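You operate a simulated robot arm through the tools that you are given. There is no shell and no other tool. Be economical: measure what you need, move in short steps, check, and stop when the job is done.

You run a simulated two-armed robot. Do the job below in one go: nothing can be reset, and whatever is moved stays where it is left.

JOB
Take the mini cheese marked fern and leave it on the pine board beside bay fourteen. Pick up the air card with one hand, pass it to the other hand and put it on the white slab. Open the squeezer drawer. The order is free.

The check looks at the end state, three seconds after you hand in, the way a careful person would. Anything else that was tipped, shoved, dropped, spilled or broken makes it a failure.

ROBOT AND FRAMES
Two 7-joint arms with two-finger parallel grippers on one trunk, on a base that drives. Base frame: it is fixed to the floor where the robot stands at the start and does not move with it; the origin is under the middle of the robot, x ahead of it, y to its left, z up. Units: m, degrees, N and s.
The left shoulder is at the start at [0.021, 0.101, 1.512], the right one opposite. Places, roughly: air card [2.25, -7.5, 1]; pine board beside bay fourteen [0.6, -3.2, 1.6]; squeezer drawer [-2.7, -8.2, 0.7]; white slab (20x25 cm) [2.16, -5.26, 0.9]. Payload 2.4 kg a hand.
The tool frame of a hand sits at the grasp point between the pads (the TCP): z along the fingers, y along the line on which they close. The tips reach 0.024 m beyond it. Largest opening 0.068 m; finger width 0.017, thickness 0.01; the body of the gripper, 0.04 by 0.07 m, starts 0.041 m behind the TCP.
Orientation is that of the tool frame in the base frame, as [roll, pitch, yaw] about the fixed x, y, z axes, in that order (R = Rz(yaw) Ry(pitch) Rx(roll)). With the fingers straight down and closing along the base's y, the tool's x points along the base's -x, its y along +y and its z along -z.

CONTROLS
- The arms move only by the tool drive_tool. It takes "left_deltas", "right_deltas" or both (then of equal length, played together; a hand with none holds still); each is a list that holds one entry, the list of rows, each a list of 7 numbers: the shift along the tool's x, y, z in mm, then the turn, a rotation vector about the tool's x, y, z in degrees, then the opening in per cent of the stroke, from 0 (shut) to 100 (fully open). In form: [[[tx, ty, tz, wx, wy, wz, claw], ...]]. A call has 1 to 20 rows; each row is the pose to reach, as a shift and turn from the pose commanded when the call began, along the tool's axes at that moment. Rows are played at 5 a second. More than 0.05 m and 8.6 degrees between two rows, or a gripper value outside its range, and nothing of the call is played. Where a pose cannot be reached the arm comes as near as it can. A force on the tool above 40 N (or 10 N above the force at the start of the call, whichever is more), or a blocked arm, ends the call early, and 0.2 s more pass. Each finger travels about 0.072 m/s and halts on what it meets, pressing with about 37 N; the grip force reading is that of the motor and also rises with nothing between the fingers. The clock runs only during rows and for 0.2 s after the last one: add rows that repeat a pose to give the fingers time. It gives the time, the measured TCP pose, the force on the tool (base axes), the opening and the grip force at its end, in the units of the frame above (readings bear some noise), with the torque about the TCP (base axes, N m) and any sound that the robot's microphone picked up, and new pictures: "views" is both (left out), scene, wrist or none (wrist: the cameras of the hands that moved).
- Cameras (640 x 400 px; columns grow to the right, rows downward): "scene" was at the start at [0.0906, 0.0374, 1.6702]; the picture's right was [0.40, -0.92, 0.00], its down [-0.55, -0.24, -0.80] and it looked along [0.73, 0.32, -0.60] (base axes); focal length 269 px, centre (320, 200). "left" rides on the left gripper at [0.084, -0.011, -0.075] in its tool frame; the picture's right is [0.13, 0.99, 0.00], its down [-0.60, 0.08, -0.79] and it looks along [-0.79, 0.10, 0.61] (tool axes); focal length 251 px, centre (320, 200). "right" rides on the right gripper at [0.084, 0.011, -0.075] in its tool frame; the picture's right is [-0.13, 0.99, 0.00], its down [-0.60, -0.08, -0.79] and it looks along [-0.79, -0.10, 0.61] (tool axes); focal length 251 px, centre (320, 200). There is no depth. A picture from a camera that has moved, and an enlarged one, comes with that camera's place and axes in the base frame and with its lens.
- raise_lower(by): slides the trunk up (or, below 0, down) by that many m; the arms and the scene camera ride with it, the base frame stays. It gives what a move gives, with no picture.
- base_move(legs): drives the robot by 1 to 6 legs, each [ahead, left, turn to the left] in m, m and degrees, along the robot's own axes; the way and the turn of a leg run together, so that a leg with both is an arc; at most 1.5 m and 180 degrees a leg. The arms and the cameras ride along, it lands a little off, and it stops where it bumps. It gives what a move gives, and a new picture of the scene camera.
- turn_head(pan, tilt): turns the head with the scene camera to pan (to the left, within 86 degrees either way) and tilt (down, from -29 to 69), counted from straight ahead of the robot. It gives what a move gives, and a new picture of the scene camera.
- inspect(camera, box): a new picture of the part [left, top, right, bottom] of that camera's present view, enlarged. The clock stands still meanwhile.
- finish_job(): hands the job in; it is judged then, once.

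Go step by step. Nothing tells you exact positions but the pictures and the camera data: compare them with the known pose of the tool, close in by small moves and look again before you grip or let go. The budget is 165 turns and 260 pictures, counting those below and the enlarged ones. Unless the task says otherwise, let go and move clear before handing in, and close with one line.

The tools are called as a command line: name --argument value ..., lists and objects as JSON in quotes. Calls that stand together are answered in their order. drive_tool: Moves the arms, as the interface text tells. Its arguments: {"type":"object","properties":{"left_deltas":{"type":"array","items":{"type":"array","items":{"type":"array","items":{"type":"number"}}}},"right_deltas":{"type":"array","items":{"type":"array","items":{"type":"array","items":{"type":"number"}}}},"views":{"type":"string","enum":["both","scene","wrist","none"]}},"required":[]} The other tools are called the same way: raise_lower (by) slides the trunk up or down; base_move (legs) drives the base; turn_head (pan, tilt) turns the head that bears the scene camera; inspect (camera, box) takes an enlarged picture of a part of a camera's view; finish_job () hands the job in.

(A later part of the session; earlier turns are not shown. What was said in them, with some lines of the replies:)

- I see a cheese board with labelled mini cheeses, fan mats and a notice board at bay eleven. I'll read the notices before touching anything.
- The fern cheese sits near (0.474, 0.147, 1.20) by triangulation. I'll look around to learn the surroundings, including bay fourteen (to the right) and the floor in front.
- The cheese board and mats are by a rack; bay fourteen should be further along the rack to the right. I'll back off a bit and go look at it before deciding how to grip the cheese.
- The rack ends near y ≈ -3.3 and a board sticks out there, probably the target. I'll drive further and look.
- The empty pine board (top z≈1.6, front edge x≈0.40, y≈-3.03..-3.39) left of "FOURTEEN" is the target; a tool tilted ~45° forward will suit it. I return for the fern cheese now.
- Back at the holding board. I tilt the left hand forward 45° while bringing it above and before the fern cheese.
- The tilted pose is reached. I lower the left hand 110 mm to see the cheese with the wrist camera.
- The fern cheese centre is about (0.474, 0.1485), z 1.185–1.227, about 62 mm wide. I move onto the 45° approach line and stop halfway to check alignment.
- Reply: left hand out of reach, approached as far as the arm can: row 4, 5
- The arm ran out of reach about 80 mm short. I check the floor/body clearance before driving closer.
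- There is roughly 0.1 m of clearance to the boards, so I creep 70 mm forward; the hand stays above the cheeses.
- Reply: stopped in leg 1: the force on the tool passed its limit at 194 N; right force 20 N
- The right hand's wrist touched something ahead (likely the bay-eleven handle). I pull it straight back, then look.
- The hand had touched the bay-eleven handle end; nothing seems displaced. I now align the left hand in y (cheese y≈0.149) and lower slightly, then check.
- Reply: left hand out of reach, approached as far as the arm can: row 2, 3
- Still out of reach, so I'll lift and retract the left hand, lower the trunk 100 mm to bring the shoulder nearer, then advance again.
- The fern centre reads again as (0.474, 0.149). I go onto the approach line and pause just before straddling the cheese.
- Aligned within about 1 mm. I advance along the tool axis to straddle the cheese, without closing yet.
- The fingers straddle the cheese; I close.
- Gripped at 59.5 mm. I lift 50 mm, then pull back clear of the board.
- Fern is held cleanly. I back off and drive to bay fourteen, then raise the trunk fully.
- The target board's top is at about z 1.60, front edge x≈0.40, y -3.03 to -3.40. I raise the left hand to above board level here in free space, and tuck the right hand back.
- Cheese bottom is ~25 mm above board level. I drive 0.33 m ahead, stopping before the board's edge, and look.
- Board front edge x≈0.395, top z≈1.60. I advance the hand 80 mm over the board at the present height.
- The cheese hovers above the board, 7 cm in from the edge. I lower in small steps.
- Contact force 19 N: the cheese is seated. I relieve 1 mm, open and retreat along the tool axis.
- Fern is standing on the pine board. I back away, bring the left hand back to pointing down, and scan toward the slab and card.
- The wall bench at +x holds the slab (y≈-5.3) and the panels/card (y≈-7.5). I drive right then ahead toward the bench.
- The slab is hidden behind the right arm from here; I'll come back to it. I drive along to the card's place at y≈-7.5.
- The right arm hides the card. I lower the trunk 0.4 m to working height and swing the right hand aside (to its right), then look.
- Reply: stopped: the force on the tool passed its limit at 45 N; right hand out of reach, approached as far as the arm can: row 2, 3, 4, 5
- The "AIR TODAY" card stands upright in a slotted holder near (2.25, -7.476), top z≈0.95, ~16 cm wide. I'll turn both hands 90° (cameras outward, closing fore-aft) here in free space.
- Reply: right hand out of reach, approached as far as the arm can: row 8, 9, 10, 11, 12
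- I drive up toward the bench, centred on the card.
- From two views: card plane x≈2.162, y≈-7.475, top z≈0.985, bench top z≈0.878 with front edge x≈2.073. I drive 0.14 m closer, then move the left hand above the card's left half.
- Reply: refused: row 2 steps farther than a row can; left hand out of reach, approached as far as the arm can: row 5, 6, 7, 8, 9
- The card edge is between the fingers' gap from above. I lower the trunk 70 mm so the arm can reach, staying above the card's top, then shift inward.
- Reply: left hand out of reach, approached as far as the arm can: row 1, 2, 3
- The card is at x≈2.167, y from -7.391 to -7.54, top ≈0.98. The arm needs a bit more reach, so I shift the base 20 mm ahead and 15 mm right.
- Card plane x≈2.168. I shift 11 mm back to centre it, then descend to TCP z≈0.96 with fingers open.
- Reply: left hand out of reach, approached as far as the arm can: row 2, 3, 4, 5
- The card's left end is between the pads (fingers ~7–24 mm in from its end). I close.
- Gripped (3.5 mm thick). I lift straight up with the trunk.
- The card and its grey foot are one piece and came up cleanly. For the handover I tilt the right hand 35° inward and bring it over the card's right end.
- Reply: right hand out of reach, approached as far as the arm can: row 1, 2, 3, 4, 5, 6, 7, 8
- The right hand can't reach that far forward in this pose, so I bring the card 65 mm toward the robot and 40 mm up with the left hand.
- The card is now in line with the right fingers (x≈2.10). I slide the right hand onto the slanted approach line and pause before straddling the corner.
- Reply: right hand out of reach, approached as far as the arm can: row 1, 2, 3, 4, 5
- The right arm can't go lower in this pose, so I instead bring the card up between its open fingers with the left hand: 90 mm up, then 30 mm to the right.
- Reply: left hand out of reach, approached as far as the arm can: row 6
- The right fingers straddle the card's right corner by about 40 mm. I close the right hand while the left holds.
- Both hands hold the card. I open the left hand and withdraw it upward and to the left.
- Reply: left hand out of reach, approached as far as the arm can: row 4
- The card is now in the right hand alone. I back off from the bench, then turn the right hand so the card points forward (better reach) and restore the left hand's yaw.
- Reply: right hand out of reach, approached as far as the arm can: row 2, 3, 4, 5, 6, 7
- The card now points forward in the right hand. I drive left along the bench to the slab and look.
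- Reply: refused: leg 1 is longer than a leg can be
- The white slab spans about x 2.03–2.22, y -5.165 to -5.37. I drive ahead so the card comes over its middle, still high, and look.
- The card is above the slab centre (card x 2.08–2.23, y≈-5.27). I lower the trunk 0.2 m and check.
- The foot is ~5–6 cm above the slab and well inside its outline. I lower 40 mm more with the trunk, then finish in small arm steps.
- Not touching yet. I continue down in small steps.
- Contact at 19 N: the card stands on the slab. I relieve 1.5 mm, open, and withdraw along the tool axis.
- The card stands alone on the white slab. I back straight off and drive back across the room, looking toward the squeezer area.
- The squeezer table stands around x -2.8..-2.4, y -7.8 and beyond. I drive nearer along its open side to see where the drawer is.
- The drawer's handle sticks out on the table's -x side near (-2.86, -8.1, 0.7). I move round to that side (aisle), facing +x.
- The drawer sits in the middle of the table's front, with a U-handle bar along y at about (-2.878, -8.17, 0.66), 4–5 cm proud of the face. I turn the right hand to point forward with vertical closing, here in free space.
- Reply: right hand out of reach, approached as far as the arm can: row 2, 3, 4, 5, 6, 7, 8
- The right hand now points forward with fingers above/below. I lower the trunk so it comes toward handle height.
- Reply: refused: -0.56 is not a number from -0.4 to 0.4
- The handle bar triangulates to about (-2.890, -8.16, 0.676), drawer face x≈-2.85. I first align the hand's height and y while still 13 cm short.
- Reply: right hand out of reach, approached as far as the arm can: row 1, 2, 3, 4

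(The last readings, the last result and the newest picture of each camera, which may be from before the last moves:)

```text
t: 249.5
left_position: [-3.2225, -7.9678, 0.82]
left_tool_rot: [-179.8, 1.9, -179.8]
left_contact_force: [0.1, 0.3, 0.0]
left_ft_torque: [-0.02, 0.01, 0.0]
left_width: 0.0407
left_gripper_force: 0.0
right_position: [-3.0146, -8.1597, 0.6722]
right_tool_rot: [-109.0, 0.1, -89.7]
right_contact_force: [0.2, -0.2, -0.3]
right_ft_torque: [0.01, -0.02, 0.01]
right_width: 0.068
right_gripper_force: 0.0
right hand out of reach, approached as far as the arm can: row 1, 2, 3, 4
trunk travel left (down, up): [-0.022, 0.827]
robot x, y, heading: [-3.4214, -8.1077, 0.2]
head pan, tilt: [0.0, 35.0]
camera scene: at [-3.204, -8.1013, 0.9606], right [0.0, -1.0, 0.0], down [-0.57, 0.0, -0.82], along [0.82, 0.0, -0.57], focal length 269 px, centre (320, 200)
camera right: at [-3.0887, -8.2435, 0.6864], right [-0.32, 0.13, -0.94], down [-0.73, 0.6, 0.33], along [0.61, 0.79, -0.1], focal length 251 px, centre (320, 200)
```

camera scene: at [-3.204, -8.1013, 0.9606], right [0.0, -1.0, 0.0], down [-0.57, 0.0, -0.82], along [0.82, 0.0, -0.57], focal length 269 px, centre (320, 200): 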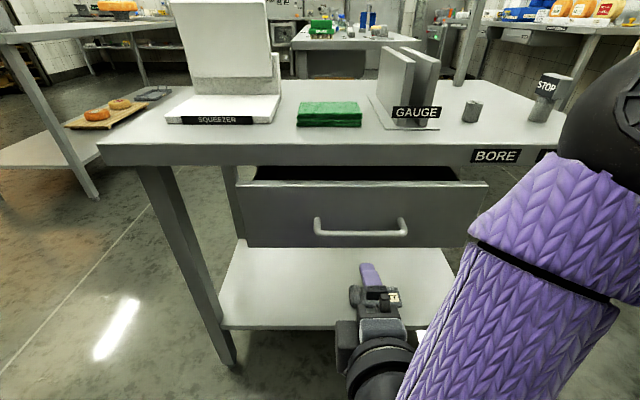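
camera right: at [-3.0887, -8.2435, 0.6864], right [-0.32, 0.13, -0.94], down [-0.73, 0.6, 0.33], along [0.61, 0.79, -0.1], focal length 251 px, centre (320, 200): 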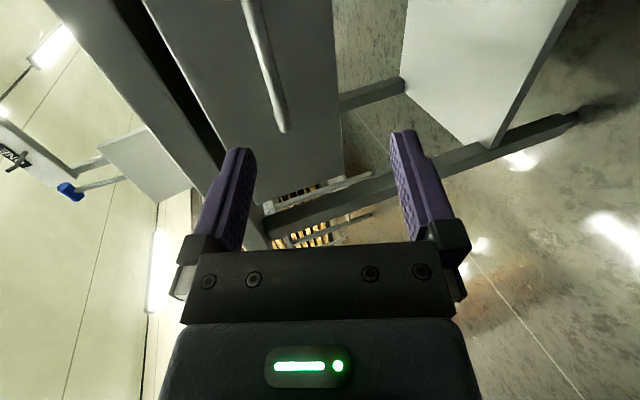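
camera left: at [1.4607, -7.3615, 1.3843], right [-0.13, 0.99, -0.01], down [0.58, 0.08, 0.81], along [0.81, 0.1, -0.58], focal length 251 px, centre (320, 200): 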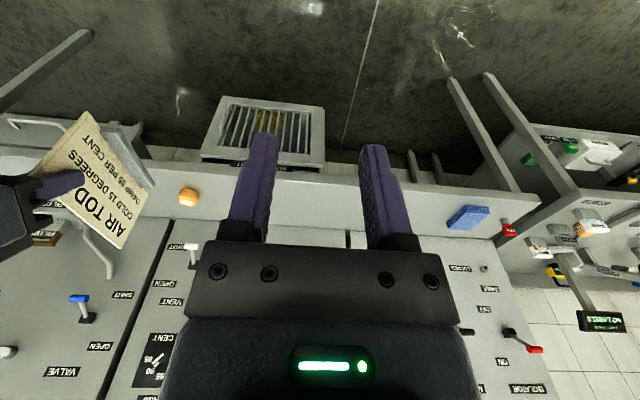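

Bar z≈0.675 matches the hand's 0.672. I drive ahead 0.125 m so the bar enters between the fingers.

base_move --legs '[[0.11, 0, -0.1]]'

inspect --camera "right" --box '[0, 0, 640, 400]'

```text
t: 250.7
left_position: [-3.1111, -7.9667, 0.8212]
left_tool_rot: [-179.8, 1.8, -180.0]
left_contact_force: [-0.3, 0.1, 0.3]
left_ft_torque: [-0.02, 0.02, -0.01]
left_width: 0.0406
left_gripper_force: 0.0
right_position: [-2.9037, -8.1595, 0.671]
right_tool_rot: [-109.0, 0.1, -89.7]
right_contact_force: [-0.4, 0.7, -0.1]
right_ft_torque: [-0.02, -0.04, 0.01]
right_width: 0.0682
right_gripper_force: 0.1
trunk travel left (down, up): [-0.022, 0.827]
robot x, y, heading: [-3.3149, -8.1051, -0.2]
head pan, tilt: [0.0, 35.0]
camera scene: at [-3.0932, -8.1018, 0.9606], right [0.0, -1.0, 0.0], down [-0.57, 0.0, -0.82], along [0.82, 0.0, -0.57], focal length 269 px, centre (320, 200)
```

scene: 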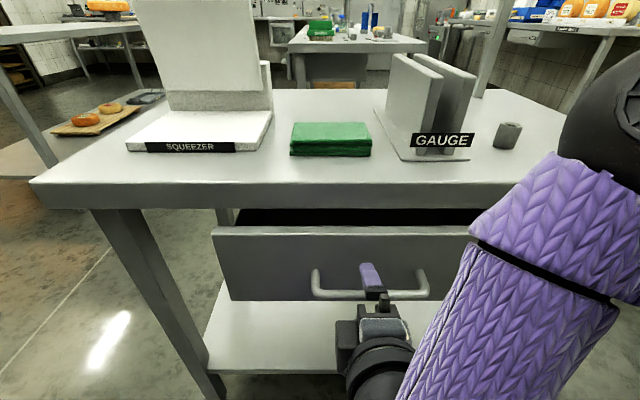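

```text
1.00 times, centred on (320, 200) of right (not enlarged: the box is as wide or as high as the picture)
camera zoom: at [-2.9781, -8.2441, 0.6867], right [-0.32, 0.13, -0.94], down [-0.72, 0.6, 0.33], along [0.61, 0.79, -0.1], focal length 251 px, centre (320, 200)
```

zoom: 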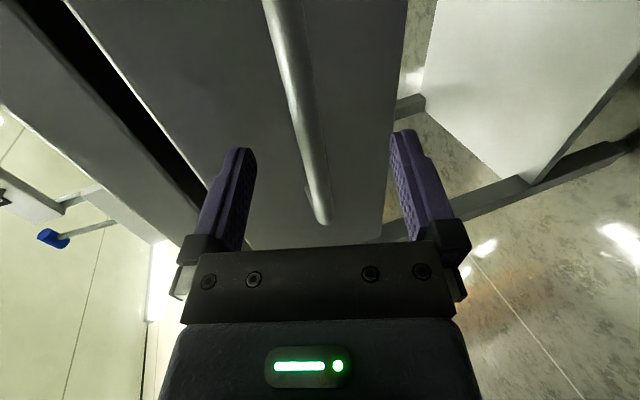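

The bar is between the fingers, ~15 mm ahead of the grasp point. I nudge forward 12 mm and close.

drive_tool --right_deltas '[[[0, -2, 6, 0, 0, 0, 100], [0, -3, 12, 0, 0, 0, 100], [0, -3, 12, 0, 0, 0, 60], [0, -3, 12, 0, 0, 0, 20], [0, -3, 12, 0, 0, 0, 0], [0, -3, 12, 0, 0, 0, 0], [0, -3, 12, 0, 0, 0, 0]]]'

```text
t: 252.3
left_position: [-3.1107, -7.967, 0.8223]
left_tool_rot: [-179.7, 1.9, 180.0]
left_contact_force: [-0.3, 0.2, 0.3]
left_ft_torque: [-0.01, 0.03, -0.01]
left_width: 0.0405
left_gripper_force: 0.1
right_position: [-2.8911, -8.16, 0.6719]
right_tool_rot: [-109.0, 0.1, -89.9]
right_contact_force: [1.3, -0.4, 7.5]
right_ft_torque: [-0.3, -0.05, 0.09]
right_width: 0.0119
right_gripper_force: 32.6
trunk travel left (down, up): [-0.022, 0.827]
robot x, y, heading: [-3.3114, -8.105, -0.1]
head pan, tilt: [0.0, 35.0]
camera scene: at [-3.0933, -8.1018, 0.9607], right [0.0, -1.0, 0.0], down [-0.57, 0.0, -0.82], along [0.82, 0.0, -0.57], focal length 269 px, centre (320, 200)
camera right: at [-2.966, -8.2442, 0.6858], right [-0.32, 0.13, -0.94], down [-0.73, 0.6, 0.33], along [0.61, 0.79, -0.1], focal length 251 px, centre (320, 200)
```

scene: 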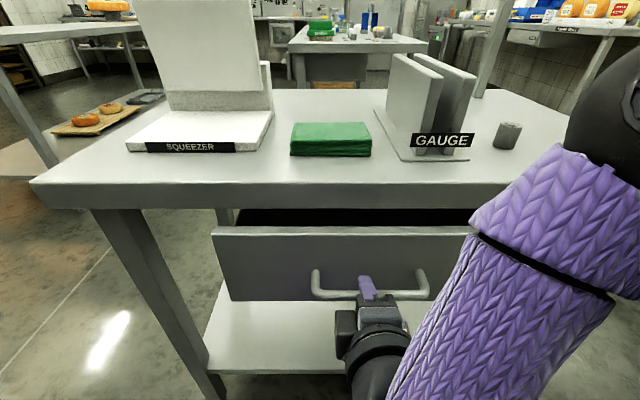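
right: 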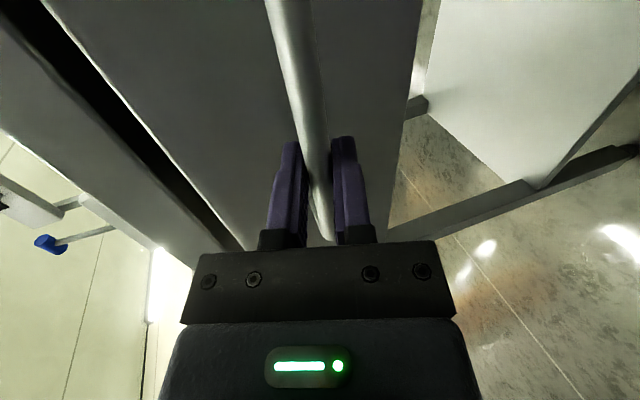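

The bar is gripped (12 mm). I pull by backing the base 0.1 m.

base_move --legs '[[-0.1, 0, 0]]'

```text
t: 253.5
left_position: [-3.2113, -7.9676, 0.8216]
left_tool_rot: [-179.7, 2.0, -180.0]
left_contact_force: [-0.3, 0.2, -0.2]
left_ft_torque: [0.02, 0.01, 0.0]
left_width: 0.0408
left_gripper_force: 0.0
right_position: [-2.991, -8.1609, 0.6711]
right_tool_rot: [-109.0, 0.1, -89.8]
right_contact_force: [-0.9, -2.9, 11.2]
right_ft_torque: [-0.3, -0.05, -0.03]
right_width: 0.0118
right_gripper_force: 32.5
trunk travel left (down, up): [-0.022, 0.827]
robot x, y, heading: [-3.4124, -8.1063, 0.1]
head pan, tilt: [0.0, 35.0]
camera scene: at [-3.1933, -8.1018, 0.9608], right [0.0, -1.0, 0.0], down [-0.57, 0.0, -0.82], along [0.82, 0.0, -0.57], focal length 269 px, centre (320, 200)
```

scene: 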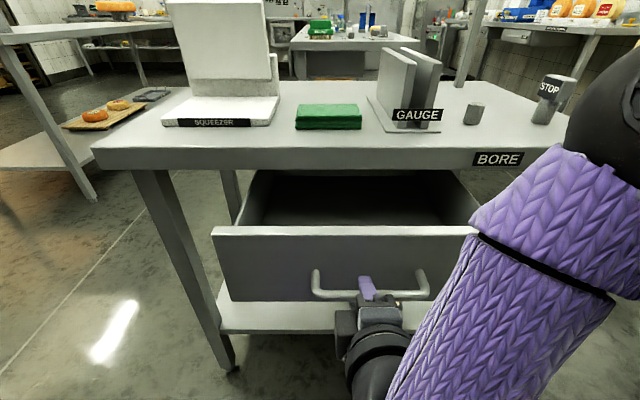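

The drawer slides out freely. I pull another 0.1 m.

base_move --legs '[[-0.1, 0, 0]]'

```text
t: 254.6
left_position: [-3.3108, -7.9677, 0.8219]
left_tool_rot: [-179.9, 2.0, 180.0]
left_contact_force: [0.3, -0.3, 0.3]
left_ft_torque: [0.01, -0.06, 0.0]
left_width: 0.041
left_gripper_force: 0.0
right_position: [-3.0915, -8.1614, 0.6709]
right_tool_rot: [-108.9, 0.0, -90.0]
right_contact_force: [-1.2, -1.3, 7.6]
right_ft_torque: [-0.37, -0.1, -0.13]
right_width: 0.0119
right_gripper_force: 32.6
trunk travel left (down, up): [-0.022, 0.827]
robot x, y, heading: [-3.5131, -8.1009, 0.0]
head pan, tilt: [0.0, 35.0]
camera scene: at [-3.2937, -8.1018, 0.9607], right [0.0, -1.0, 0.0], down [-0.57, 0.0, -0.82], along [0.82, 0.0, -0.57], focal length 269 px, centre (320, 200)
```

scene: 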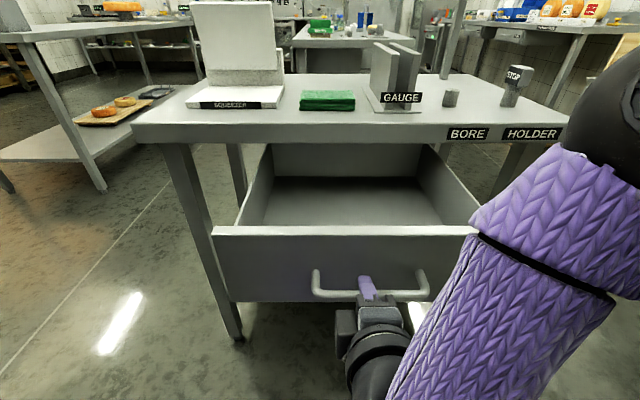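

The drawer is out 0.2 m with its back near the table edge. One more gentle 2 cm pull tells whether it's near its stop.

base_move --legs '[[-0.02, 0, 0]]'

```text
t: 255.4
left_position: [-3.3317, -7.9677, 0.8212]
left_tool_rot: [-179.8, 1.9, -179.9]
left_contact_force: [-0.6, -0.6, -0.9]
left_ft_torque: [0.0, 0.02, 0.01]
left_width: 0.0409
left_gripper_force: 0.1
right_position: [-3.111, -8.1613, 0.6716]
right_tool_rot: [-108.9, 0.1, -90.1]
right_contact_force: [-0.9, -0.6, 4.8]
right_ft_torque: [-0.3, -0.07, -0.06]
right_width: 0.0117
right_gripper_force: 32.5
trunk travel left (down, up): [-0.022, 0.827]
robot x, y, heading: [-3.5343, -8.1021, -0.1]
head pan, tilt: [0.0, 35.0]
camera scene: at [-3.3137, -8.1017, 0.9607], right [0.0, -1.0, 0.0], down [-0.57, 0.0, -0.82], along [0.82, 0.0, -0.57], focal length 269 px, centre (320, 200)
```

scene: 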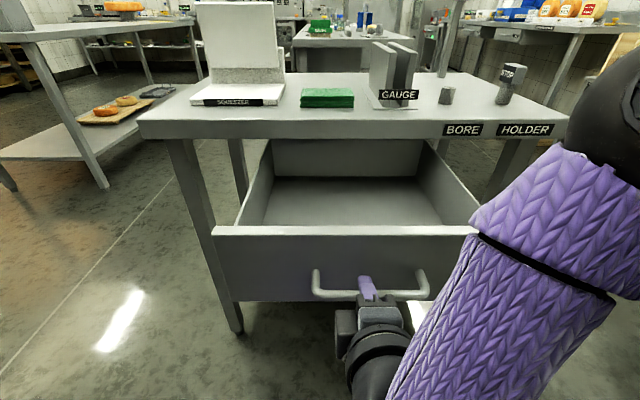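

The drawer is well open (22 cm). I open the fingers and withdraw along the tool axis.

drive_tool --right_deltas '[[[0, 0, 0, 0, 0, 0, 30], [0, 0, 0, 0, 0, 0, 70], [0, 0, 0, 0, 0, 0, 100], [0, 0, 0, 0, 0, 0, 100], [0, 0, -20, 0, 0, 0, 100], [0, 0, -50, 0, 0, 0, 100], [0, 0, -80, 0, 0, 0, 100], [0, 0, -100, 0, 0, 0, 100], [0, 0, -100, 0, 0, 0, 100]]]'

```text
t: 257.4
left_position: [-3.3319, -7.9666, 0.8208]
left_tool_rot: [-179.8, 1.8, -180.0]
left_contact_force: [0.1, 0.3, 0.2]
left_ft_torque: [0.02, -0.01, 0.02]
left_width: 0.0408
left_gripper_force: 0.0
right_position: [-3.1794, -8.106, 0.6847]
right_tool_rot: [-109.0, 0.1, -90.0]
right_contact_force: [-0.2, 0.5, -0.8]
right_ft_torque: [-0.02, 0.01, 0.0]
right_width: 0.0681
right_gripper_force: 0.1
right hand out of reach, approached as far as the arm can: row 5, 6, 7, 8, 9
trunk travel left (down, up): [-0.022, 0.827]
robot x, y, heading: [-3.5336, -8.1059, 0.0]
head pan, tilt: [0.0, 35.0]
camera scene: at [-3.3134, -8.1017, 0.9606], right [0.0, -1.0, 0.0], down [-0.57, 0.0, -0.82], along [0.82, 0.0, -0.57], focal length 269 px, centre (320, 200)
camera right: at [-3.2538, -8.1897, 0.6984], right [-0.32, 0.13, -0.94], down [-0.72, 0.6, 0.33], along [0.61, 0.79, -0.1], focal length 251 px, centre (320, 200)
```

scene: 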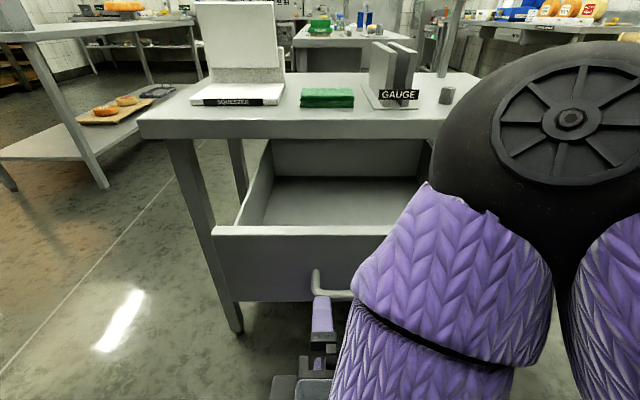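
right: 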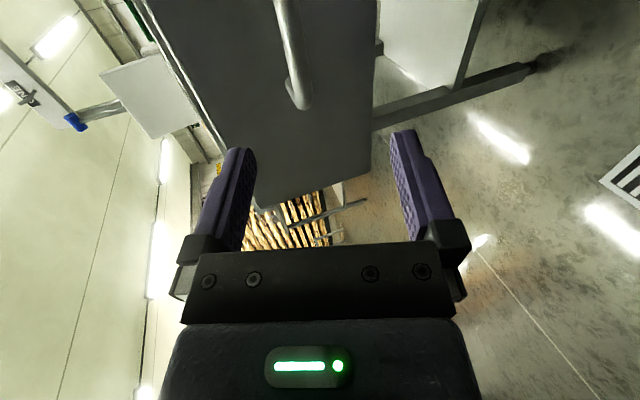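

The hand is free of the handle. I move off sideways and take a final look at the drawer.

base_move --legs '[[-0.05, 0, 0], [0, 0.5, 0]]'

turn_head --pan -40 --tilt 25

```text
t: 260.9
left_position: [-3.3813, -7.4695, 0.8197]
left_tool_rot: [-179.9, 1.9, -180.0]
left_contact_force: [-0.2, 0.7, 0.1]
left_ft_torque: [0.0, 0.0, 0.01]
left_width: 0.0405
left_gripper_force: 0.0
right_position: [-3.2288, -7.6089, 0.6851]
right_tool_rot: [-109.0, 0.1, -90.0]
right_contact_force: [0.2, 0.5, 1.5]
right_ft_torque: [0.0, 0.0, -0.03]
right_width: 0.0683
right_gripper_force: 0.0
trunk travel left (down, up): [-0.022, 0.827]
robot x, y, heading: [-3.5764, -7.6056, 0.1]
head pan, tilt: [0.0, 35.0]
camera scene: at [-3.3631, -7.6036, 0.9606], right [0.0, -1.0, 0.0], down [-0.57, 0.0, -0.82], along [0.82, 0.0, -0.57], focal length 269 px, centre (320, 200)
```

scene: 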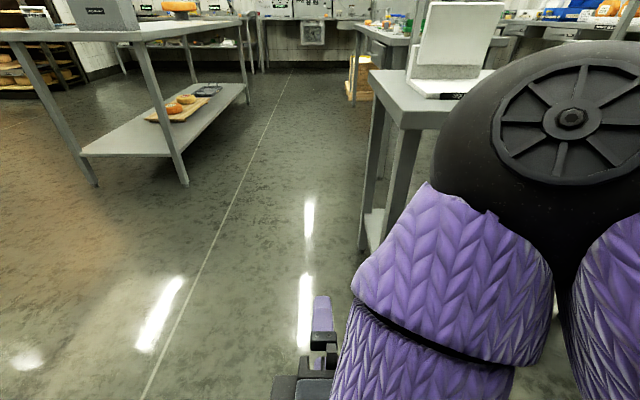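

```text
t: 261.9
left_position: [-3.381, -7.4705, 0.8199]
left_tool_rot: [-179.8, 1.9, -180.0]
left_contact_force: [-0.6, -0.9, 0.6]
left_ft_torque: [0.02, 0.01, 0.0]
left_width: 0.0406
left_gripper_force: 0.0
right_position: [-3.2284, -7.6089, 0.6844]
right_tool_rot: [-109.0, 0.1, -90.1]
right_contact_force: [-0.2, 0.7, 0.8]
right_ft_torque: [0.01, -0.04, 0.0]
right_width: 0.0679
right_gripper_force: 0.0
trunk travel left (down, up): [-0.022, 0.827]
robot x, y, heading: [-3.5802, -7.6038, 0.0]
head pan, tilt: [-40.0, 25.0]
camera scene: at [-3.3806, -7.6627, 0.9763], right [-0.64, -0.77, 0.0], down [-0.32, 0.27, -0.91], along [0.69, -0.58, -0.42], focal length 269 px, centre (320, 200)
```

scene: 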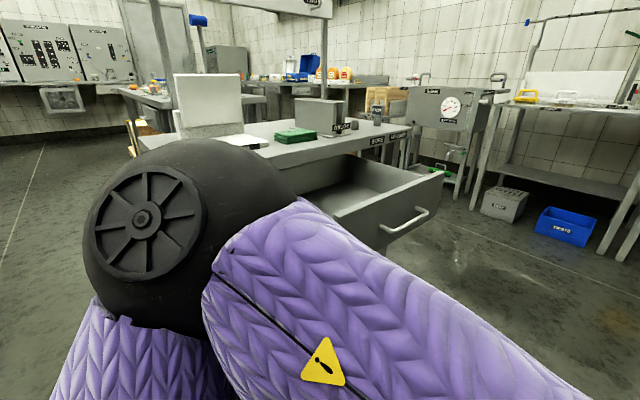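

The drawer stands open, and the hands are empty and clear. The fern cheese is on the pine board and the air card is on the white slab, so I hand in.

finish_job

```text
The job is handed in.
```

The job is handed in: the fern cheese is on the pine board beside bay fourteen. The air card went from the left hand to the right and stands on the white slab. The squeezer drawer is open about 22 cm. While lining up for the cheese, the right wrist hit something at bay eleven hard (194 N), probably the end of the handle; nothing looked displaced in the picture afterwards, but I did not check it close up.
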